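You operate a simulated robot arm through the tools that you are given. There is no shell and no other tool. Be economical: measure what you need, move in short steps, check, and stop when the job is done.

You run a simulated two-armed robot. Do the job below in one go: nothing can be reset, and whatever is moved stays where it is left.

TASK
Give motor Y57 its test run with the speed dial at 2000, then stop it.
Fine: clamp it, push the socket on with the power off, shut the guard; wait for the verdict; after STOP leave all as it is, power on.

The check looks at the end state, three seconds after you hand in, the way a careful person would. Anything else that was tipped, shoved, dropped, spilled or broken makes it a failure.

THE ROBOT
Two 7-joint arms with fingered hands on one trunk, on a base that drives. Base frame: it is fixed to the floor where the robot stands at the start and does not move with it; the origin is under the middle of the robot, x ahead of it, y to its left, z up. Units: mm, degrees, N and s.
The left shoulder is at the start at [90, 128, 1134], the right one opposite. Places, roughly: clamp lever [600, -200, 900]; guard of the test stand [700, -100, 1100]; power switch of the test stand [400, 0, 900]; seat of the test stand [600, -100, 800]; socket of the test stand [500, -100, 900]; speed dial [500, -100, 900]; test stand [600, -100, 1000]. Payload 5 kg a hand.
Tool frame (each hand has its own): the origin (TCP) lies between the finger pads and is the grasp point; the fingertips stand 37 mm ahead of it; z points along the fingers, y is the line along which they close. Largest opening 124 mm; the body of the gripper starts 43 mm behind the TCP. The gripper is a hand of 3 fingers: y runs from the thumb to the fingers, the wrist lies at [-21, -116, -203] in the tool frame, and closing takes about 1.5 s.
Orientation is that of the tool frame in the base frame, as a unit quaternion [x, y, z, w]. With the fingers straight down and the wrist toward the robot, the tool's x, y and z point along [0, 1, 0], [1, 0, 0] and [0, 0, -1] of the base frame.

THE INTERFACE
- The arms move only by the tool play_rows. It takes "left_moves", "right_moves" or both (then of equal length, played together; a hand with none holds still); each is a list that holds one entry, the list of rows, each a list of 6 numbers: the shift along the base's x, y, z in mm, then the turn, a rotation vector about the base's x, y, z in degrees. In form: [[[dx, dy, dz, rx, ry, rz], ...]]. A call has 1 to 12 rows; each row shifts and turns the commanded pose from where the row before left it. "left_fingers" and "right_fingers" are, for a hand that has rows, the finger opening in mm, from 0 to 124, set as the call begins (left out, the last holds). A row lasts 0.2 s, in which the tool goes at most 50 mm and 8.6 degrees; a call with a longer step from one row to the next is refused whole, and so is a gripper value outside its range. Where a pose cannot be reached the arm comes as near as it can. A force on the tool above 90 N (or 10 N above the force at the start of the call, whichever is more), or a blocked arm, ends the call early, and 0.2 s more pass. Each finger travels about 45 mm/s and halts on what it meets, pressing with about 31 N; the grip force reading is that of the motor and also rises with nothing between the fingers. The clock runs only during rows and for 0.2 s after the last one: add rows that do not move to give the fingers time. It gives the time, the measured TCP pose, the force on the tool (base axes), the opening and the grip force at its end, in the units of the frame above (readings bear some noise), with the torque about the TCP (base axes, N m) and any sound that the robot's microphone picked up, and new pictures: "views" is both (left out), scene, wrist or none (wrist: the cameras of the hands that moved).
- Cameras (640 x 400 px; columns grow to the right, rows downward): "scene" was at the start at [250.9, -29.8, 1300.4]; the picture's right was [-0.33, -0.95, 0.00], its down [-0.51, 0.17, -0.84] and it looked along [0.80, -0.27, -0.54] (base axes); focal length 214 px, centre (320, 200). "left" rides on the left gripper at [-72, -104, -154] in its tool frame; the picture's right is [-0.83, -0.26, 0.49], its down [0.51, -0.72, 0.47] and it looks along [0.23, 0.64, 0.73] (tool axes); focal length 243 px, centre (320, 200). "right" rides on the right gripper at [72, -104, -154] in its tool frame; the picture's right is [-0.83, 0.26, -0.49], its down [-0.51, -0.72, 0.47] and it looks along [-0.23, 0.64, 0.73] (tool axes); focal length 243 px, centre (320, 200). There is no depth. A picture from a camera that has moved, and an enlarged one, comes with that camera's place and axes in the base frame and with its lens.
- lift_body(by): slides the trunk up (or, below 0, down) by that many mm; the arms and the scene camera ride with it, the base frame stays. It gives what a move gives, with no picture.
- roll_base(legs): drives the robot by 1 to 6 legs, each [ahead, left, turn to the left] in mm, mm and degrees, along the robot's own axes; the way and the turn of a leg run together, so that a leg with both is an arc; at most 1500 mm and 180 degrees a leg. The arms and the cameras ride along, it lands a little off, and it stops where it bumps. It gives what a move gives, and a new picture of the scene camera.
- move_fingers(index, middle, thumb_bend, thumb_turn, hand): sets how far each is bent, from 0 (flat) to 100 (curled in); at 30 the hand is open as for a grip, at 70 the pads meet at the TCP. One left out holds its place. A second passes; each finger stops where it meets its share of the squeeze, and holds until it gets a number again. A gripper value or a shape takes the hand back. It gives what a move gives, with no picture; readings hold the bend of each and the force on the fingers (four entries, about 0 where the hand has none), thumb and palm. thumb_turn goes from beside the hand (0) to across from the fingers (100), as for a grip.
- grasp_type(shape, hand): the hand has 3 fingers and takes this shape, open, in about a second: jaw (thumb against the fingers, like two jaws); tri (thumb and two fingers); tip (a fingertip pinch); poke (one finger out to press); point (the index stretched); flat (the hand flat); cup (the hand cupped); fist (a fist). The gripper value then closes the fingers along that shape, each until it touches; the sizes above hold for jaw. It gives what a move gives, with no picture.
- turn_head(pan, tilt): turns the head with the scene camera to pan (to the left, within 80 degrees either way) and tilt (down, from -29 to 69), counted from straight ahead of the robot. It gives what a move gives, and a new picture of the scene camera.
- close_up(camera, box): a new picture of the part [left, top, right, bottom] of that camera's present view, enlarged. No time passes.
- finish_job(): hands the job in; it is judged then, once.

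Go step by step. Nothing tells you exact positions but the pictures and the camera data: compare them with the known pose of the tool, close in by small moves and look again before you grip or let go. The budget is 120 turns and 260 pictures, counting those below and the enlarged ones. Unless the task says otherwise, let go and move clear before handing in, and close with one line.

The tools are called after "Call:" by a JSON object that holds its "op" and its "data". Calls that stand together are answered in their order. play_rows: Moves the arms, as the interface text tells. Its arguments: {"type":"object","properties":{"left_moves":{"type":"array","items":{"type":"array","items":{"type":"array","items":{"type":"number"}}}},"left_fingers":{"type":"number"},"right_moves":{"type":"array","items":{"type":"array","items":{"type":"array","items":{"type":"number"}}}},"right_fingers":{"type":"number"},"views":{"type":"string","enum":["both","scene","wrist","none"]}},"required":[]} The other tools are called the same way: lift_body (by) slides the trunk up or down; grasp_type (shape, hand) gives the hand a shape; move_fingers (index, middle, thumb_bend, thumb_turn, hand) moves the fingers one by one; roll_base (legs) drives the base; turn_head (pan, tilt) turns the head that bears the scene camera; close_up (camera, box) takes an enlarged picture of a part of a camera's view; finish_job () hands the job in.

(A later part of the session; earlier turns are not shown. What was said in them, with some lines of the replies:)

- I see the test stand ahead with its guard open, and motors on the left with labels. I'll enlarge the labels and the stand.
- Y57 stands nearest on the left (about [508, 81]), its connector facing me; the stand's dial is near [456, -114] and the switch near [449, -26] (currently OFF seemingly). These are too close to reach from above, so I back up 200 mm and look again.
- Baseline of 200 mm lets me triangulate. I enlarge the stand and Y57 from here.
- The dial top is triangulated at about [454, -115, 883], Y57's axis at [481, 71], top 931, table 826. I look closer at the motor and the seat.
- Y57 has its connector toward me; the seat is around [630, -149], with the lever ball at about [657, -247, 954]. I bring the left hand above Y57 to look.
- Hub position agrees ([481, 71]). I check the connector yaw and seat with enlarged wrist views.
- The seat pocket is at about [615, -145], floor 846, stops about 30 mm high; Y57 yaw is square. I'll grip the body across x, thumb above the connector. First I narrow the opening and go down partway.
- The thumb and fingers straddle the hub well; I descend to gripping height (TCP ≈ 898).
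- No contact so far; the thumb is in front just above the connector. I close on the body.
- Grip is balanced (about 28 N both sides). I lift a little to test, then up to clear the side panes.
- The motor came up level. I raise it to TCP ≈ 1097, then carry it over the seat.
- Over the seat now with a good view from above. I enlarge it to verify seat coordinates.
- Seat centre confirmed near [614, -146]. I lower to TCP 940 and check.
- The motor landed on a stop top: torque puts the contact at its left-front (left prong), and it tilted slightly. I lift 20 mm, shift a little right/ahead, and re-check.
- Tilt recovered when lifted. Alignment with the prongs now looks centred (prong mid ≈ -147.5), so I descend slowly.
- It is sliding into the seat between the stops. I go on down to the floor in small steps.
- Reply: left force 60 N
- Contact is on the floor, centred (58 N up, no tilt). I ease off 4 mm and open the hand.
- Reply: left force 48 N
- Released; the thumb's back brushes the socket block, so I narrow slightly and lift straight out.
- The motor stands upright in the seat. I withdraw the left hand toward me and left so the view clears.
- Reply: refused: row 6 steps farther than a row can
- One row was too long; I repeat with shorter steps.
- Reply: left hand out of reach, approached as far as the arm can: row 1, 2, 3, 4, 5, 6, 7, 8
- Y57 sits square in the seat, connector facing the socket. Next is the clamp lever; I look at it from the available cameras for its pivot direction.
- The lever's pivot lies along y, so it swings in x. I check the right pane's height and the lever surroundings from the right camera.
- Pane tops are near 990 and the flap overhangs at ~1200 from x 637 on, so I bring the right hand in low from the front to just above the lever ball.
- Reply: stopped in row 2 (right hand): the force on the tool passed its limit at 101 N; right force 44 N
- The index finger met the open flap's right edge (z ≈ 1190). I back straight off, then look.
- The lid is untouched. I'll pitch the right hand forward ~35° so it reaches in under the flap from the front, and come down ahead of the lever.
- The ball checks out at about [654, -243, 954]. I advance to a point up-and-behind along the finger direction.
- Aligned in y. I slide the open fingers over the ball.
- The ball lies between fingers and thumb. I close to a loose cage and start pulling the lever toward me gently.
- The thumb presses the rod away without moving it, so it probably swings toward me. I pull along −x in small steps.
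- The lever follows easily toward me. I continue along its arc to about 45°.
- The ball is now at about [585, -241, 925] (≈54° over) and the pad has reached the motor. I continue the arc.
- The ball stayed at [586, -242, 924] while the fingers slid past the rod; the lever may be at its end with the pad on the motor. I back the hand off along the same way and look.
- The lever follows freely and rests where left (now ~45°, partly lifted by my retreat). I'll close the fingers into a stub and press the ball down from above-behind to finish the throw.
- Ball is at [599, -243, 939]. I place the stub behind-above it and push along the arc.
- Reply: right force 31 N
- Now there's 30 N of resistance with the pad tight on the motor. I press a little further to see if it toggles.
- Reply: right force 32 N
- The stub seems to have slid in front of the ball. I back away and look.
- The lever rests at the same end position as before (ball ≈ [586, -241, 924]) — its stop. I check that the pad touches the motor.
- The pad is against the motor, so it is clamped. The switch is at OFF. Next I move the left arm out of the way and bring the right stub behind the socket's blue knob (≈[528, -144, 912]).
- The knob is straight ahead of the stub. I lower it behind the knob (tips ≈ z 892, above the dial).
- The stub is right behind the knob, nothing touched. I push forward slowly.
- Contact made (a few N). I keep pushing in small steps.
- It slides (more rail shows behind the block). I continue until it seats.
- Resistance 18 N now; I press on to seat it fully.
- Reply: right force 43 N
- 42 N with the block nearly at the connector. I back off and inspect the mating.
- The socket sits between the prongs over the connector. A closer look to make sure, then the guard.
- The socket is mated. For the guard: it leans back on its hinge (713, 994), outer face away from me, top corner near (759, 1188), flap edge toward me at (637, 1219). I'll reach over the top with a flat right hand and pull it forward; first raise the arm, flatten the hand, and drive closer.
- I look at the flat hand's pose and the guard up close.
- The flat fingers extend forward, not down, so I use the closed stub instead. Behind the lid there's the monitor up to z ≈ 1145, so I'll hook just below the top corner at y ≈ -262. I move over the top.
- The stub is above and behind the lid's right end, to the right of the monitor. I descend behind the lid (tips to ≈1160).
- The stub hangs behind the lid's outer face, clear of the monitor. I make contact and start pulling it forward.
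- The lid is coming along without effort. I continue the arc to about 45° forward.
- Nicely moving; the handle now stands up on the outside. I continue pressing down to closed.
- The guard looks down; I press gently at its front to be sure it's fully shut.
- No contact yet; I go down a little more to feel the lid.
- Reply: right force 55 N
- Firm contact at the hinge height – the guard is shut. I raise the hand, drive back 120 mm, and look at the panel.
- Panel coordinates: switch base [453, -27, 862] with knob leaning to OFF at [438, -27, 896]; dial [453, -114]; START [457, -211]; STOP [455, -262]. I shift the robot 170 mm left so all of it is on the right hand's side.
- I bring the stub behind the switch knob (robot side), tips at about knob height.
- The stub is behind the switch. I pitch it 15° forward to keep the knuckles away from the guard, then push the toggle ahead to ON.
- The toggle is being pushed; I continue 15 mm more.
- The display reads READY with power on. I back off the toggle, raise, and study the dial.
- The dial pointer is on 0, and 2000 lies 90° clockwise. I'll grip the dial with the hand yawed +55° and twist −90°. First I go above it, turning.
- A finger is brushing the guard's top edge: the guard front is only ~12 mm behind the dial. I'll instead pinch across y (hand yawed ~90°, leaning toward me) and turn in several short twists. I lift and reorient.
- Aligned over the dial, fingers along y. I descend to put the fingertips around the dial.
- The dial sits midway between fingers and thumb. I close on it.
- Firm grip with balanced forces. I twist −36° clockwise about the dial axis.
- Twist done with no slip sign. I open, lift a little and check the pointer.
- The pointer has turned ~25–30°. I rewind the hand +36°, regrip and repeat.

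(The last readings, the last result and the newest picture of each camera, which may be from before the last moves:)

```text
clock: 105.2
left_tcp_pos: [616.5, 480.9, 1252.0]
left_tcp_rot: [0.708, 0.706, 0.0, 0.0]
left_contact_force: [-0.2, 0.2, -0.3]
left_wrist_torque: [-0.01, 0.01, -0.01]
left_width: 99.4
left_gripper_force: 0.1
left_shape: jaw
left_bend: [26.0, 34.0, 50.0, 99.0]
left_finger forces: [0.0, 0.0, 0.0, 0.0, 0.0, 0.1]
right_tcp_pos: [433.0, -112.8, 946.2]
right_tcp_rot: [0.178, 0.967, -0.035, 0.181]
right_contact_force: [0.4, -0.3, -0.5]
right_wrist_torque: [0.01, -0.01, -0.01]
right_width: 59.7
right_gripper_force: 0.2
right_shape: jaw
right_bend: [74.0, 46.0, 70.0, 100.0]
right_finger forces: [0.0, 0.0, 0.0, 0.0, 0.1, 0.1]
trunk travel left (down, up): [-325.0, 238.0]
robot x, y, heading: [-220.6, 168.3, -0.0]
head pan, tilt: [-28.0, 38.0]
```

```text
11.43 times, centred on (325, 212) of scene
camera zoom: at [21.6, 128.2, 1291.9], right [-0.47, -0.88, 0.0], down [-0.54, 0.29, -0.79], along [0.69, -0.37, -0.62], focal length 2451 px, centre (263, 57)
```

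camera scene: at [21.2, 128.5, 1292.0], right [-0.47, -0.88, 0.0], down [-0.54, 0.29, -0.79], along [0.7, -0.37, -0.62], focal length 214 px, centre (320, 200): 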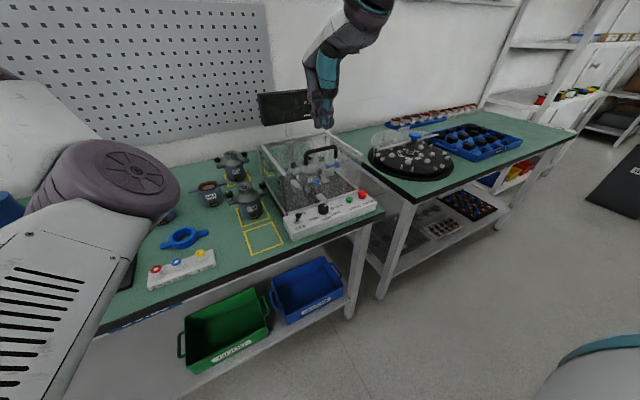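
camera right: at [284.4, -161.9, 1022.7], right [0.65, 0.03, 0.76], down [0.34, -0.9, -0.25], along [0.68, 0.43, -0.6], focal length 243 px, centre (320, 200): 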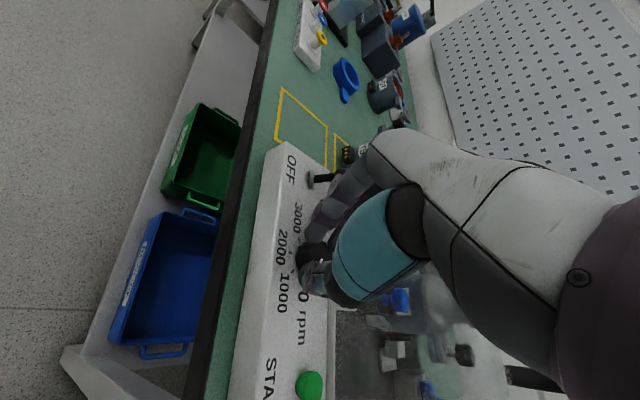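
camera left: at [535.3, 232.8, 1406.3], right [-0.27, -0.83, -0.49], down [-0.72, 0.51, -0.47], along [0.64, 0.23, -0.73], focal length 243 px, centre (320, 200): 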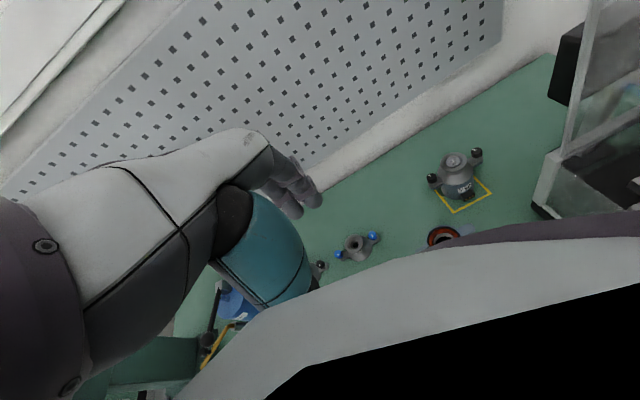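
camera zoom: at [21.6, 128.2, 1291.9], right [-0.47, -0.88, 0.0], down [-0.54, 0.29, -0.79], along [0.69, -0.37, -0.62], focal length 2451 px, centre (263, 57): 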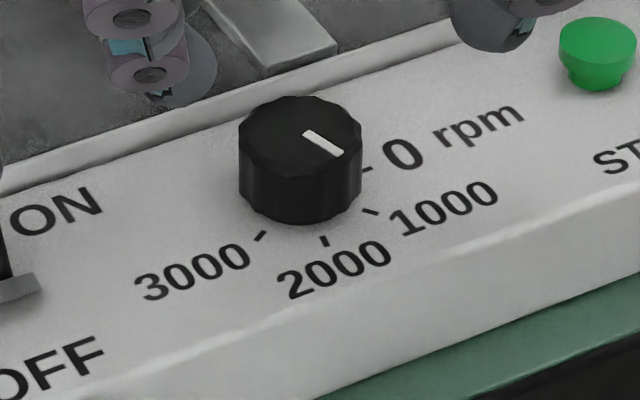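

Pointer is now at ~70° of the needed ~98° (scale measured the same way). One more twist of −29°.

Call:
{"op": "play_rows", "data": {"right_moves": [[[1, -1, 0, 0, 0, 7.2], [1, -1, 0, 0, 0, 7.2], [1, -1, 0, 0, 0, 7.2], [1, -1, 0, 0, 0, 7.2], [0, 0, 0, 0, 0, 7.2], [0, 0, -15, 0, 0, 0], [0, 0, -15, 0, 0, 0], [0, 0, -11, 0, 0, 0], [0, 0, 0, 0, 0, 0]]], "views": "none"}}

Call:
{"op": "play_rows", "data": {"right_moves": [[[0, 0, 0, 0, 0, 0], [0, 0, 0, 0, 0, 0], [0, 0, 0, 0, 0, 0], [0, 0, 0, 0, 0, 0], [0, 0, 0, 0, 0, 0], [0, 0, 0, 0, 0, 0]]], "right_fingers": 10, "views": "none"}}

Call:
{"op": "play_rows", "data": {"right_moves": [[[0, 1.4, 0, 0, 0, -5.8], [0, 1.4, 0, 0, 0, -5.8], [0, 1.4, 0, 0, 0, -5.8], [0, 1.4, 0, 0, 0, -5.8], [0, 1.4, 0, 0, 0, -5.8], [0, 0, 0, 0, 0, 0]]], "views": "none"}}

Call:
{"op": "play_rows", "data": {"right_moves": [[[0, 0, 0, 0, 0, 0], [0, 0, 0, 0, 0, 0], [0, 0, 0, 0, 0, 0], [-2, -2, 15, 0, 0, 0], [-2, -2, 25, 0, 0, 0], [0, 0, 0, 0, 0, 0]]], "right_fingers": 60, "views": "none"}}

Call:
{"op": "close_up", "data": {"camera": "right", "box": [200, 140, 420, 340]}}

Call:
{"op": "close_up", "data": {"camera": "scene", "box": [305, 195, 345, 230]}}

```text
clock: 107.2
left_tcp_pos: [615.3, 481.8, 1253.1]
left_tcp_rot: [0.707, 0.707, 0.0, 0.0]
left_contact_force: [0.5, -0.2, 0.4]
left_wrist_torque: [-0.01, -0.03, -0.01]
left_width: 100.0
left_gripper_force: 0.0
left_shape: jaw
left_bend: [26.0, 34.0, 50.0, 99.0]
left_finger forces: [0.1, 0.0, 0.1, 0.0, 0.0, 0.1]
right_tcp_pos: [436.9, -117.5, 905.1]
right_tcp_rot: [-0.129, 0.974, 0.023, 0.185]
right_contact_force: [0.7, 0.3, -0.3]
right_wrist_torque: [0.03, 0.0, 0.0]
right_width: 59.5
right_gripper_force: 0.1
right_shape: jaw
right_bend: [74.0, 46.0, 70.0, 100.0]
right_finger forces: [0.0, 0.0, 0.0, 0.1, 0.1, 0.0]
trunk travel left (down, up): [-325.0, 238.0]
robot x, y, heading: [-224.7, 170.7, -0.2]
head pan, tilt: [-28.0, 38.0]
```

```text
clock: 108.6
left_tcp_pos: [615.7, 481.5, 1252.0]
left_tcp_rot: [0.708, 0.706, 0.001, 0.0]
left_contact_force: [0.2, 0.7, 0.2]
left_wrist_torque: [-0.01, 0.01, -0.02]
left_width: 99.8
left_gripper_force: 0.0
left_shape: jaw
left_bend: [26.0, 34.0, 50.0, 99.0]
left_finger forces: [0.0, 0.0, 0.0, 0.0, 0.0, 0.0]
right_tcp_pos: [437.9, -118.3, 906.3]
right_tcp_rot: [-0.13, 0.974, 0.024, 0.185]
right_contact_force: [-0.8, -5.6, 4.9]
right_wrist_torque: [-0.14, -0.15, -0.1]
right_width: 19.0
right_gripper_force: 30.9
right_shape: jaw
right_bend: [72.0, 62.0, 73.0, 100.0]
right_finger forces: [13.7, 10.6, 0.1, 0.1, 28.0, 0.0]
trunk travel left (down, up): [-325.0, 238.0]
robot x, y, heading: [-222.5, 168.2, -0.2]
head pan, tilt: [-28.0, 38.0]
```

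```text
clock: 110.0
left_tcp_pos: [616.1, 482.0, 1253.1]
left_tcp_rot: [0.708, 0.706, 0.0, 0.0]
left_contact_force: [0.5, 0.3, 0.6]
left_wrist_torque: [0.03, 0.01, -0.01]
left_width: 99.5
left_gripper_force: 0.1
left_shape: jaw
left_bend: [26.0, 34.0, 50.0, 99.0]
left_finger forces: [0.0, 0.0, 0.0, 0.1, 0.0, 0.1]
right_tcp_pos: [437.2, -110.3, 906.4]
right_tcp_rot: [0.119, 0.975, -0.023, 0.184]
right_contact_force: [-0.4, 2.5, 4.6]
right_wrist_torque: [0.07, -0.16, 0.09]
right_width: 18.4
right_gripper_force: 30.8
right_shape: jaw
right_bend: [72.0, 62.0, 73.0, 100.0]
right_finger forces: [15.2, 14.7, 0.0, 0.0, 22.5, 0.0]
trunk travel left (down, up): [-325.0, 238.0]
robot x, y, heading: [-220.9, 173.7, 0.0]
head pan, tilt: [-28.0, 38.0]
```

```text
clock: 111.4
left_tcp_pos: [616.8, 480.9, 1252.4]
left_tcp_rot: [0.708, 0.706, 0.0, -0.001]
left_contact_force: [0.9, 0.0, -1.2]
left_wrist_torque: [0.0, 0.05, -0.02]
left_width: 99.8
left_gripper_force: 0.1
left_shape: jaw
left_bend: [26.0, 34.0, 50.0, 99.0]
left_finger forces: [0.0, 0.1, 0.0, 0.0, 0.0, 0.0]
right_tcp_pos: [434.6, -114.7, 945.5]
right_tcp_rot: [0.118, 0.976, -0.023, 0.183]
right_contact_force: [-0.7, -0.2, 0.1]
right_wrist_torque: [-0.01, 0.01, 0.03]
right_width: 59.5
right_gripper_force: 0.1
right_shape: jaw
right_bend: [74.0, 46.0, 70.0, 100.0]
right_finger forces: [0.0, 0.0, 0.0, 0.1, 0.0, 0.0]
trunk travel left (down, up): [-325.0, 238.0]
robot x, y, heading: [-221.0, 164.5, -0.1]
head pan, tilt: [-28.0, 38.0]
```

```text
2.00 times, centred on (310, 240) of right
camera zoom: at [289.4, -185.9, 1063.8], right [0.64, 0.11, 0.76], down [0.45, -0.86, -0.25], along [0.62, 0.51, -0.6], focal length 485 px, centre (340, 120)
```

zoom: 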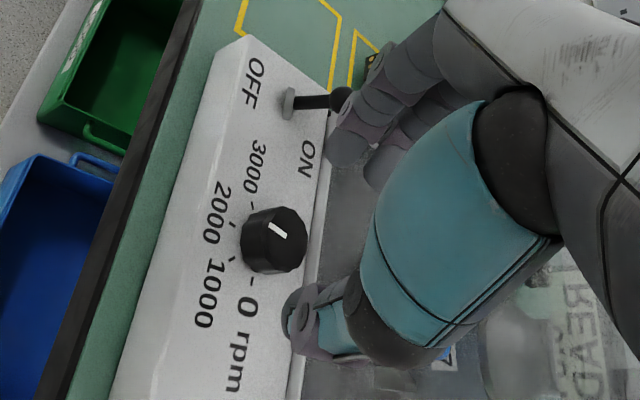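

```text
11.43 times, centred on (325, 212) of scene
camera zoom: at [21.6, 128.0, 1291.9], right [-0.47, -0.88, 0.0], down [-0.54, 0.29, -0.79], along [0.69, -0.37, -0.62], focal length 2451 px, centre (263, 57)
```

zoom: 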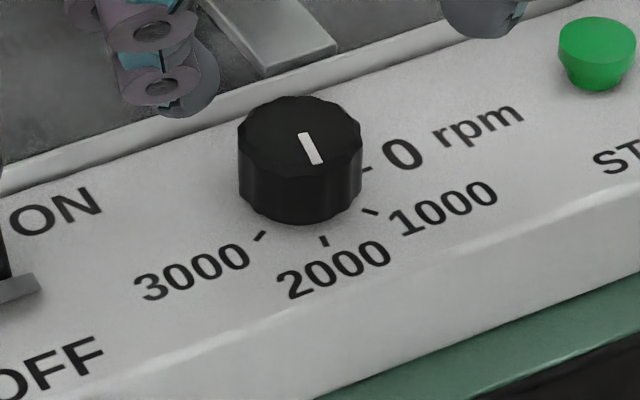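

The pointer lines up with the 2000 tick. Now I close the hand to a stub and go over START.

Call:
{"op": "play_rows", "data": {"right_moves": [[[0, 0, 15, 0, 0, 0], [2, -20, 0, 0, 0, 0], [2, -25, 0, 0, 0, 0], [2, -25, 0, 0, 0, 0], [1, -24, 0, 0, 0, 0], [0, 0, 0, 0, 0, 0], [0, 0, 0, 0, 0, 0], [0, 0, 0, 0, 0, 0]]], "right_fingers": 0, "views": "wrist"}}

Call:
{"op": "close_up", "data": {"camera": "scene", "box": [290, 140, 390, 240]}}

Call:
{"op": "close_up", "data": {"camera": "right", "box": [200, 140, 420, 340]}}

```text
clock: 113.2
left_tcp_pos: [617.1, 481.1, 1252.3]
left_tcp_rot: [0.708, 0.706, 0.0, 0.0]
left_contact_force: [0.7, 0.3, 0.2]
left_wrist_torque: [0.0, 0.01, 0.0]
left_width: 99.6
left_gripper_force: 0.0
left_shape: jaw
left_bend: [26.0, 34.0, 50.0, 99.0]
left_finger forces: [0.0, 0.0, 0.1, 0.0, 0.0, 0.1]
right_tcp_pos: [439.4, -209.1, 961.3]
right_tcp_rot: [0.118, 0.976, -0.023, 0.184]
right_contact_force: [0.0, -0.4, 0.0]
right_wrist_torque: [-0.02, -0.03, 0.01]
right_width: 0.1
right_gripper_force: 30.8
right_shape: jaw
right_bend: [70.0, 70.0, 56.0, 100.0]
right_finger forces: [0.0, 0.0, 0.0, 0.0, 0.0, 0.0]
trunk travel left (down, up): [-325.0, 238.0]
robot x, y, heading: [-218.2, 168.9, -0.3]
head pan, tilt: [-28.0, 38.0]
camera right: at [294.6, -280.8, 1079.4], right [0.64, 0.11, 0.76], down [0.45, -0.86, -0.25], along [0.62, 0.51, -0.6], focal length 243 px, centre (320, 200)
```

right: 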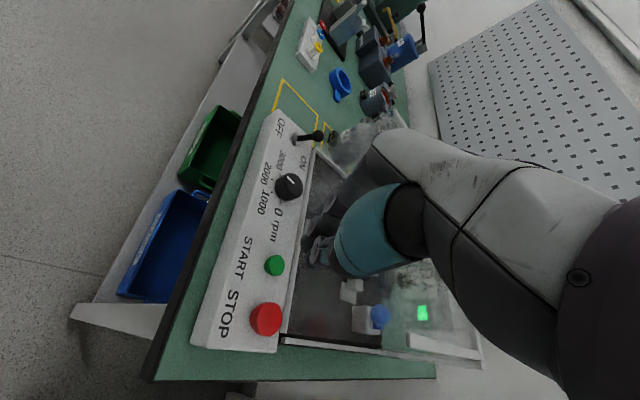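

```text
4.00 times, centred on (340, 190) of scene
camera zoom: at [21.1, 128.0, 1292.0], right [-0.47, -0.88, 0.0], down [-0.54, 0.29, -0.79], along [0.69, -0.37, -0.62], focal length 858 px, centre (240, 240)
```

zoom: 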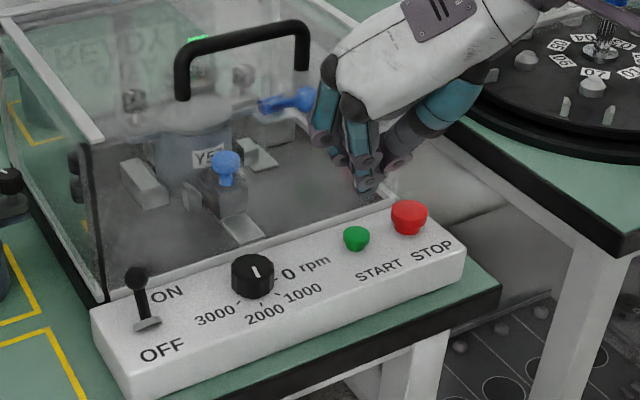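

```text
2.00 times, centred on (310, 240) of right
camera zoom: at [294.6, -280.8, 1079.4], right [0.64, 0.11, 0.76], down [0.45, -0.86, -0.25], along [0.62, 0.51, -0.6], focal length 485 px, centre (340, 120)
```

zoom: 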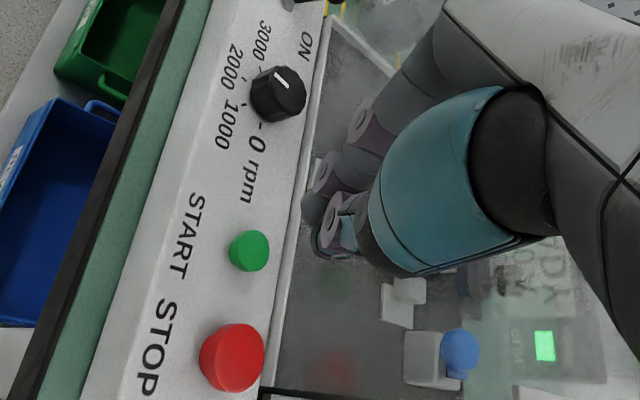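

The stub is over START. I press down slowly.

Call:
{"op": "play_rows", "data": {"right_moves": [[[0, 0, -14, 0, 0, 0], [0, 0, -14, 0, 0, 0], [0, 0, -10, 0, 0, 0], [0, 0, -3, 0, 0, 0], [0, 0, -3, 0, 0, 0], [0, 0, -3, 0, 0, 0], [0, 0, 0, 0, 0, 0]]], "views": "none"}}

Call:
{"op": "close_up", "data": {"camera": "scene", "box": [240, 70, 400, 240]}}

```text
clock: 114.8
left_tcp_pos: [615.6, 481.0, 1251.9]
left_tcp_rot: [0.708, 0.706, 0.0, 0.0]
left_contact_force: [0.1, 0.0, 0.0]
left_wrist_torque: [0.01, -0.02, -0.01]
left_width: 99.7
left_gripper_force: 0.0
left_shape: jaw
left_bend: [26.0, 34.0, 50.0, 99.0]
left_finger forces: [0.0, 0.0, 0.1, 0.0, 0.1, 0.0]
right_tcp_pos: [440.8, -207.0, 912.2]
right_tcp_rot: [0.119, 0.976, -0.023, 0.183]
right_contact_force: [0.2, -0.7, -0.1]
right_wrist_torque: [-0.01, 0.03, 0.0]
right_width: 0.0
right_gripper_force: 31.0
right_shape: jaw
right_bend: [70.0, 70.0, 56.0, 100.0]
right_finger forces: [0.1, 0.1, 0.0, 0.1, 0.1, 0.0]
trunk travel left (down, up): [-325.0, 238.0]
robot x, y, heading: [-223.7, 168.1, -0.1]
head pan, tilt: [-28.0, 38.0]
```

```text
2.35 times, centred on (320, 155) of scene
camera zoom: at [21.1, 128.2, 1292.0], right [-0.47, -0.88, 0.0], down [-0.54, 0.29, -0.79], along [0.69, -0.37, -0.62], focal length 505 px, centre (320, 306)
```

zoom: 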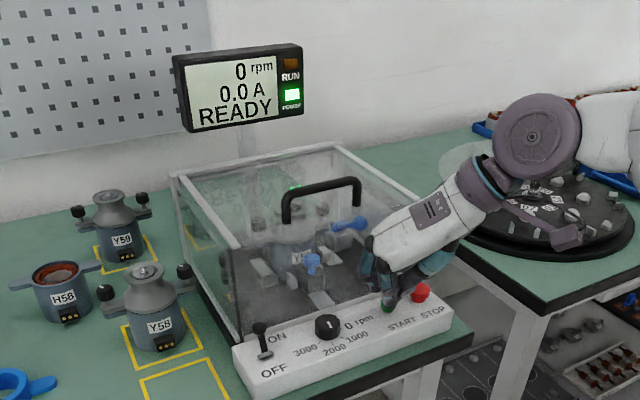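

Nearly touching; a few more millimetres.

Call:
{"op": "play_rows", "data": {"right_moves": [[[0, 0, -2.5, 0, 0, 0], [0, 0, -2.5, 0, 0, 0], [0, 0, -2.5, 0, 0, 0], [0, 0, 0, 0, 0, 0]]], "views": "none"}}

Call:
{"op": "close_up", "data": {"camera": "scene", "box": [240, 70, 400, 240]}}

```text
clock: 115.8
left_tcp_pos: [616.7, 480.7, 1253.1]
left_tcp_rot: [0.708, 0.707, 0.0, 0.0]
left_contact_force: [1.2, -0.5, 0.2]
left_wrist_torque: [-0.02, 0.01, 0.01]
left_width: 99.5
left_gripper_force: 0.1
left_shape: jaw
left_bend: [26.0, 34.0, 50.0, 99.0]
left_finger forces: [0.1, 0.0, 0.1, 0.0, 0.1, 0.0]
right_tcp_pos: [439.2, -208.2, 905.1]
right_tcp_rot: [0.119, 0.975, -0.024, 0.184]
right_contact_force: [-0.3, 0.1, -0.3]
right_wrist_torque: [-0.03, 0.02, 0.02]
right_width: 0.2
right_gripper_force: 31.0
right_shape: jaw
right_bend: [70.0, 70.0, 56.0, 100.0]
right_finger forces: [0.0, 0.1, 0.1, 0.0, 0.1, 0.1]
trunk travel left (down, up): [-325.0, 238.0]
robot x, y, heading: [-225.3, 168.5, -0.2]
head pan, tilt: [-28.0, 38.0]
```

```text
2.35 times, centred on (320, 155) of scene
camera zoom: at [21.1, 128.2, 1292.0], right [-0.47, -0.88, 0.0], down [-0.54, 0.29, -0.79], along [0.69, -0.37, -0.62], focal length 505 px, centre (320, 306)
```

zoom: 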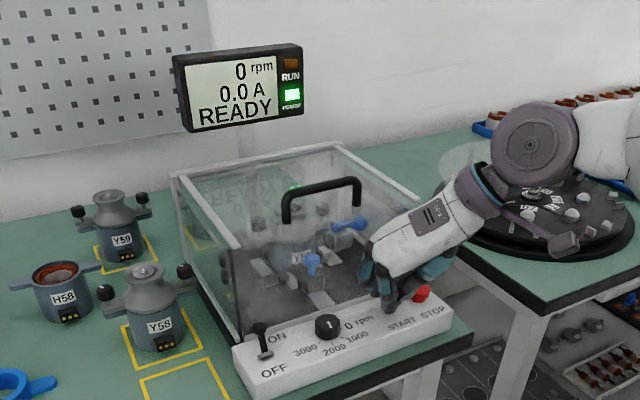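

Still no contact; I check where the stub is relative to START.

Call:
{"op": "close_up", "data": {"camera": "right", "box": [220, 160, 400, 320]}}

Call:
{"op": "close_up", "data": {"camera": "scene", "box": [320, 175, 370, 225]}}

```text
2.50 times, centred on (310, 240) of right
camera zoom: at [294.8, -279.7, 1024.0], right [0.64, 0.11, 0.76], down [0.45, -0.86, -0.25], along [0.62, 0.51, -0.6], focal length 606 px, centre (345, 100)
```

zoom: 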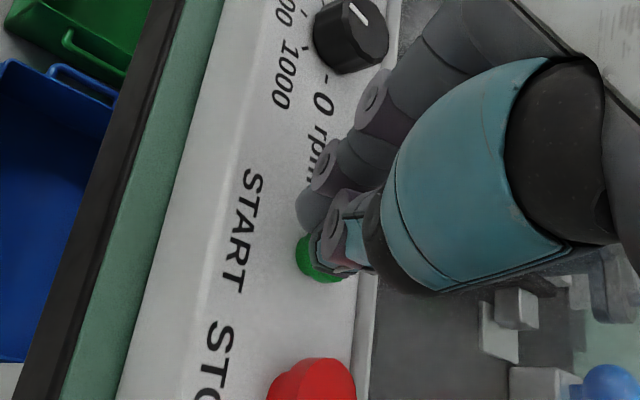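

```text
8.00 times, centred on (345, 200) of scene
camera zoom: at [21.1, 128.2, 1292.0], right [-0.47, -0.88, 0.0], down [-0.54, 0.29, -0.79], along [0.69, -0.37, -0.62], focal length 1716 px, centre (120, 200)
```

zoom: 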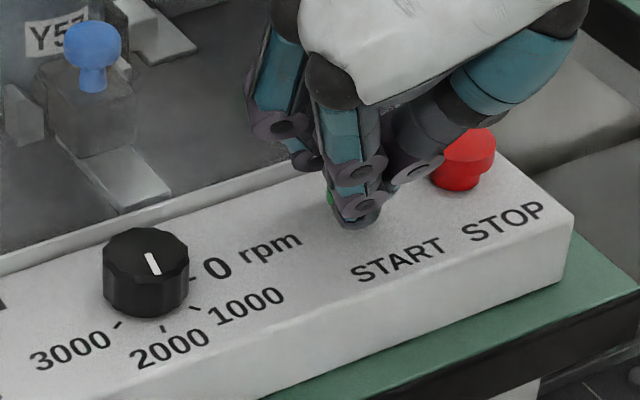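

The stub is above START; I continue down.

Call:
{"op": "play_rows", "data": {"right_moves": [[[0, 0, -3, 0, 0, 0], [0, 0, -3, 0, 0, 0], [0, 0, -3, 0, 0, 0], [0, 0, 0, 0, 0, 0]]], "views": "none"}}

Call:
{"op": "close_up", "data": {"camera": "scene", "box": [240, 70, 400, 240]}}

```text
clock: 116.8
left_tcp_pos: [614.0, 481.1, 1253.0]
left_tcp_rot: [0.708, 0.706, 0.0, 0.001]
left_contact_force: [1.0, -0.2, -0.5]
left_wrist_torque: [0.02, -0.02, -0.01]
left_width: 99.7
left_gripper_force: 0.1
left_shape: jaw
left_bend: [26.0, 34.0, 50.0, 99.0]
left_finger forces: [0.0, 0.1, 0.0, 0.0, 0.0, 0.0]
right_tcp_pos: [439.1, -208.5, 899.7]
right_tcp_rot: [0.119, 0.975, -0.023, 0.185]
right_contact_force: [-2.9, -3.3, 11.5]
right_wrist_torque: [-0.28, -0.05, -0.06]
right_width: 0.1
right_gripper_force: 31.1
right_shape: jaw
right_bend: [70.0, 70.0, 56.0, 100.0]
right_finger forces: [0.1, 0.0, 0.0, 0.0, 0.1, 0.1]
trunk travel left (down, up): [-325.0, 238.0]
robot x, y, heading: [-220.8, 170.0, -0.0]
head pan, tilt: [-28.0, 38.0]
heard: click
```

```text
2.35 times, centred on (320, 155) of scene
camera zoom: at [19.6, 128.3, 1292.3], right [-0.47, -0.88, 0.0], down [-0.54, 0.29, -0.79], along [0.7, -0.37, -0.61], focal length 505 px, centre (320, 306)
```

zoom: 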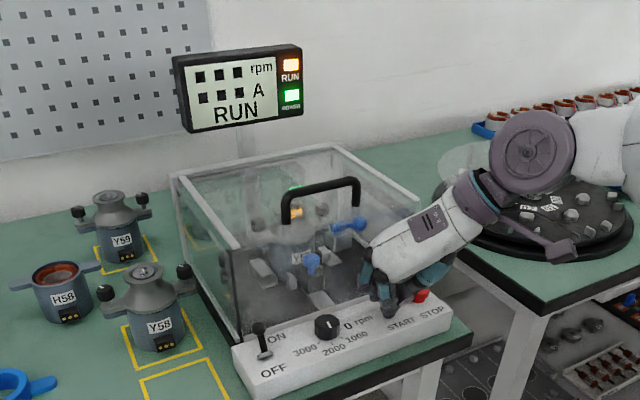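

Click heard; the display says RUN. I lift off START and wait for the verdict.

Call:
{"op": "play_rows", "data": {"right_moves": [[[0, 0, 6, 0, 0, 0], [0, 0, 15, 0, 0, 0], [0, 0, 20, 0, 0, 0], [0, 0, 10, 0, 0, 0], [0, 0, 0, 0, 0, 0], [0, 0, 0, 0, 0, 0], [0, 0, 0, 0, 0, 0], [0, 0, 0, 0, 0, 0], [0, 0, 0, 0, 0, 0], [0, 0, 0, 0, 0, 0], [0, 0, 0, 0, 0, 0], [0, 0, 0, 0, 0, 0]]], "views": "none"}}

Call:
{"op": "close_up", "data": {"camera": "scene", "box": [240, 70, 400, 240]}}

```text
clock: 119.4
left_tcp_pos: [616.4, 481.9, 1252.9]
left_tcp_rot: [0.708, 0.706, 0.001, 0.0]
left_contact_force: [0.5, -0.1, -1.0]
left_wrist_torque: [0.02, 0.0, 0.03]
left_width: 99.6
left_gripper_force: 0.0
left_shape: jaw
left_bend: [26.0, 34.0, 50.0, 99.0]
left_finger forces: [0.0, 0.1, 0.0, 0.0, 0.0, 0.0]
right_tcp_pos: [441.4, -209.7, 948.0]
right_tcp_rot: [0.119, 0.976, -0.023, 0.183]
right_contact_force: [-0.2, 0.3, -0.2]
right_wrist_torque: [-0.03, -0.01, 0.02]
right_width: 0.0
right_gripper_force: 31.4
right_shape: jaw
right_bend: [70.0, 70.0, 56.0, 100.0]
right_finger forces: [0.0, 0.1, 0.1, 0.1, 0.1, 0.0]
trunk travel left (down, up): [-325.0, 238.0]
robot x, y, heading: [-222.0, 170.4, -0.0]
head pan, tilt: [-28.0, 38.0]
```

```text
2.35 times, centred on (320, 155) of scene
camera zoom: at [21.1, 128.2, 1292.0], right [-0.47, -0.88, 0.0], down [-0.54, 0.29, -0.79], along [0.69, -0.37, -0.62], focal length 505 px, centre (320, 306)
```

zoom: 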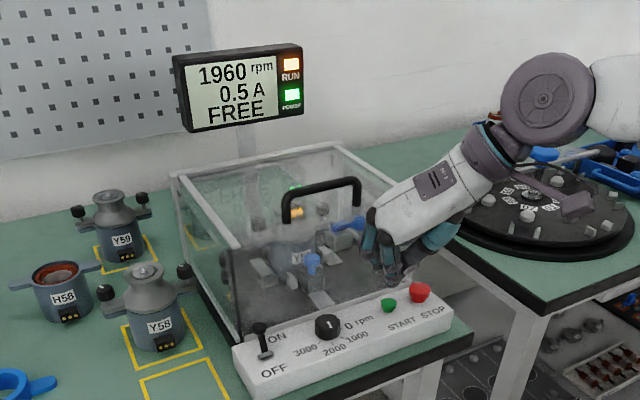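

Running at 1960 rpm and the display reads FREE. I wait on to see whether that is final, moving above STOP meanwhile.

Call:
{"op": "play_rows", "data": {"right_moves": [[[0, -17, 3, 0, 0, 0], [0, -17, 0, 0, 0, 0], [0, -17, 0, 0, 0, 0], [0, 0, 0, 0, 0, 0], [0, 0, 0, 0, 0, 0], [0, 0, 0, 0, 0, 0], [0, 0, 0, 0, 0, 0], [0, 0, 0, 0, 0, 0], [0, 0, 0, 0, 0, 0], [0, 0, 0, 0, 0, 0], [0, 0, 0, 0, 0, 0], [0, 0, 0, 0, 0, 0]]], "views": "none"}}

Call:
{"op": "close_up", "data": {"camera": "scene", "box": [240, 70, 400, 240]}}

Call:
{"op": "close_up", "data": {"camera": "right", "box": [200, 140, 420, 340]}}

```text
clock: 122.0
left_tcp_pos: [616.6, 481.8, 1251.9]
left_tcp_rot: [0.708, 0.707, 0.0, -0.001]
left_contact_force: [-0.3, 0.3, 0.4]
left_wrist_torque: [0.0, 0.0, -0.03]
left_width: 99.6
left_gripper_force: 0.0
left_shape: jaw
left_bend: [26.0, 34.0, 50.0, 99.0]
left_finger forces: [0.1, 0.0, 0.0, 0.1, 0.1, 0.0]
right_tcp_pos: [439.7, -258.0, 952.1]
right_tcp_rot: [0.118, 0.976, -0.023, 0.183]
right_contact_force: [-0.4, -0.1, 0.3]
right_wrist_torque: [-0.03, -0.01, 0.01]
right_width: 0.0
right_gripper_force: 31.5
right_shape: jaw
right_bend: [70.0, 70.0, 56.0, 100.0]
right_finger forces: [0.0, 0.0, 0.0, 0.0, 0.1, 0.0]
trunk travel left (down, up): [-325.0, 238.0]
robot x, y, heading: [-218.7, 170.1, -0.1]
head pan, tilt: [-28.0, 38.0]
```

```text
2.35 times, centred on (320, 155) of scene
camera zoom: at [21.1, 128.2, 1292.0], right [-0.47, -0.88, 0.0], down [-0.54, 0.29, -0.79], along [0.69, -0.37, -0.62], focal length 505 px, centre (320, 306)
```

zoom: 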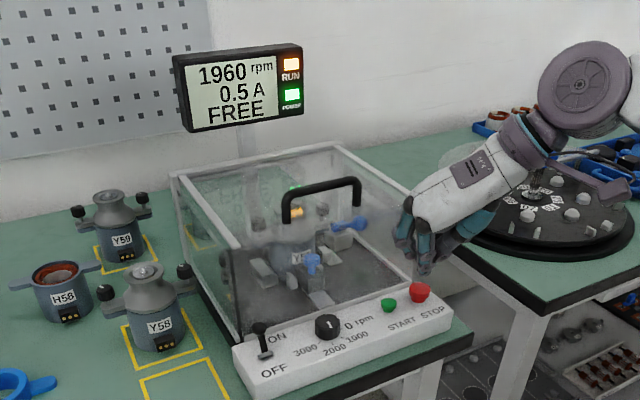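

```text
2.00 times, centred on (310, 240) of right
camera zoom: at [293.9, -329.2, 1069.9], right [0.64, 0.11, 0.76], down [0.45, -0.86, -0.25], along [0.62, 0.51, -0.6], focal length 485 px, centre (340, 120)
```

zoom: 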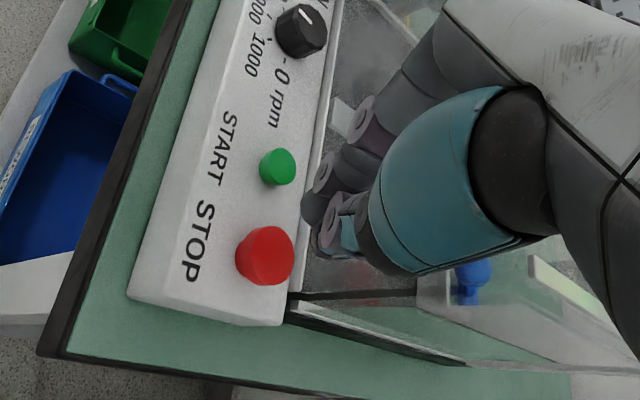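

The verdict FREE stands steadily. Now I press STOP.

Call:
{"op": "play_rows", "data": {"right_moves": [[[-1, 0, -14, 0, 0, 0], [0, 0, -12, 0, 0, 0], [0, 0, -6, 0, 0, 0], [0, 0, -4, 0, 0, 0], [0, 0, -3, 0, 0, 0], [0, 0, -3, 0, 0, 0], [0, 0, 0, 0, 0, 0]]], "views": "none"}}

Call:
{"op": "close_up", "data": {"camera": "scene", "box": [240, 70, 400, 240]}}

```text
clock: 123.6
left_tcp_pos: [615.3, 481.7, 1253.2]
left_tcp_rot: [0.708, 0.707, 0.0, 0.0]
left_contact_force: [0.2, 0.0, 0.4]
left_wrist_torque: [-0.02, -0.01, -0.04]
left_width: 99.5
left_gripper_force: 0.1
left_shape: jaw
left_bend: [26.0, 34.0, 50.0, 99.0]
left_finger forces: [0.0, 0.0, 0.0, 0.0, 0.0, 0.0]
right_tcp_pos: [438.3, -260.1, 908.9]
right_tcp_rot: [0.118, 0.975, -0.024, 0.185]
right_contact_force: [0.4, 0.8, 1.7]
right_wrist_torque: [-0.02, -0.03, 0.01]
right_width: 0.1
right_gripper_force: 30.5
right_shape: jaw
right_bend: [70.0, 70.0, 57.0, 100.0]
right_finger forces: [0.0, 0.1, 0.0, 0.0, 0.0, 0.0]
trunk travel left (down, up): [-325.0, 238.0]
robot x, y, heading: [-218.4, 170.7, -0.2]
head pan, tilt: [-28.0, 38.0]
heard: click
```

```text
2.35 times, centred on (320, 155) of scene
camera zoom: at [21.0, 128.3, 1292.0], right [-0.47, -0.88, 0.0], down [-0.54, 0.29, -0.79], along [0.69, -0.37, -0.62], focal length 505 px, centre (320, 306)
```

zoom: 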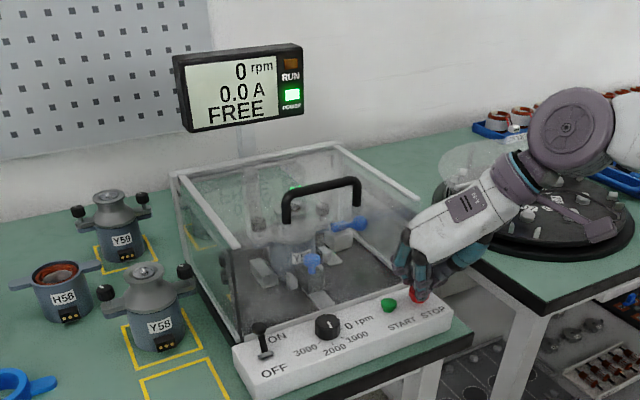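

The motor has stopped (0 rpm, RUN lamp out, verdict FREE kept, power on). I lift the hand clear and take a last look.

Call:
{"op": "play_rows", "data": {"right_moves": [[[0, 0, 10, 0, 0, 0], [0, 0, 30, 0, 0, 0], [-10, 0, 45, 0, 0, 0], [-10, 0, 45, 0, 0, 0], [-10, 0, 45, 0, 0, 0], [-10, -20, 40, 0, 0, 0], [0, 0, 0, 0, 0, 0]]], "views": "scene"}}

Call:
{"op": "close_up", "data": {"camera": "scene", "box": [230, 70, 390, 250]}}

```text
clock: 125.2
left_tcp_pos: [616.2, 481.6, 1251.5]
left_tcp_rot: [0.708, 0.706, 0.0, 0.0]
left_contact_force: [0.8, -1.0, -0.2]
left_wrist_torque: [0.03, 0.01, -0.01]
left_width: 99.7
left_gripper_force: 0.1
left_shape: jaw
left_bend: [26.0, 34.0, 50.0, 99.0]
left_finger forces: [0.0, 0.0, 0.0, 0.1, 0.0, 0.1]
right_tcp_pos: [401.6, -280.5, 1124.7]
right_tcp_rot: [0.119, 0.976, -0.025, 0.182]
right_contact_force: [0.3, -0.6, -0.6]
right_wrist_torque: [0.03, 0.02, -0.01]
right_width: 0.0
right_gripper_force: 30.9
right_shape: jaw
right_bend: [70.0, 70.0, 57.0, 100.0]
right_finger forces: [0.0, 0.0, 0.0, 0.0, 0.1, 0.1]
trunk travel left (down, up): [-325.0, 238.0]
robot x, y, heading: [-224.0, 172.3, -0.1]
head pan, tilt: [-28.0, 38.0]
camera scene: at [21.7, 128.3, 1291.8], right [-0.47, -0.88, 0.0], down [-0.54, 0.29, -0.79], along [0.69, -0.37, -0.62], focal length 214 px, centre (320, 200)
```

scene: 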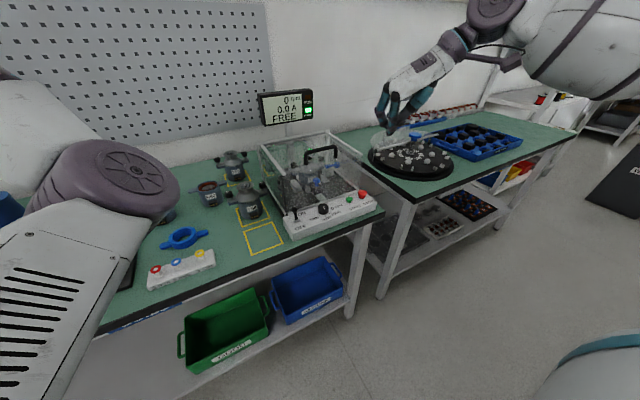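

```text
2.22 times, centred on (310, 160) of scene
camera zoom: at [21.7, 128.3, 1291.8], right [-0.47, -0.88, 0.0], down [-0.54, 0.29, -0.79], along [0.69, -0.37, -0.62], focal length 477 px, centre (342, 289)
```

zoom: 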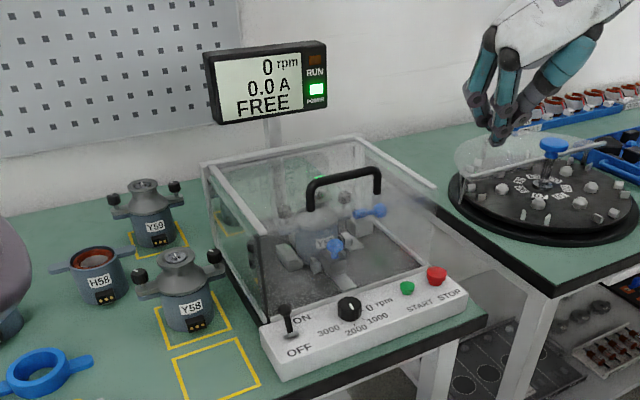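

Everything is as asked: Y57 clamped and plugged, guard shut, dial at 2000, motor stopped with verdict FREE, power on, hands clear. I hand in.

Call:
{"op": "finish_job", "data": {}}

```text
The job is handed in.
```

Motor Y57 had its test run with the dial at 2000. The display read 1960 rpm and 0.5 A, and the verdict was FREE. I then pressed STOP and left it clamped and plugged in, with the guard shut and the power on.
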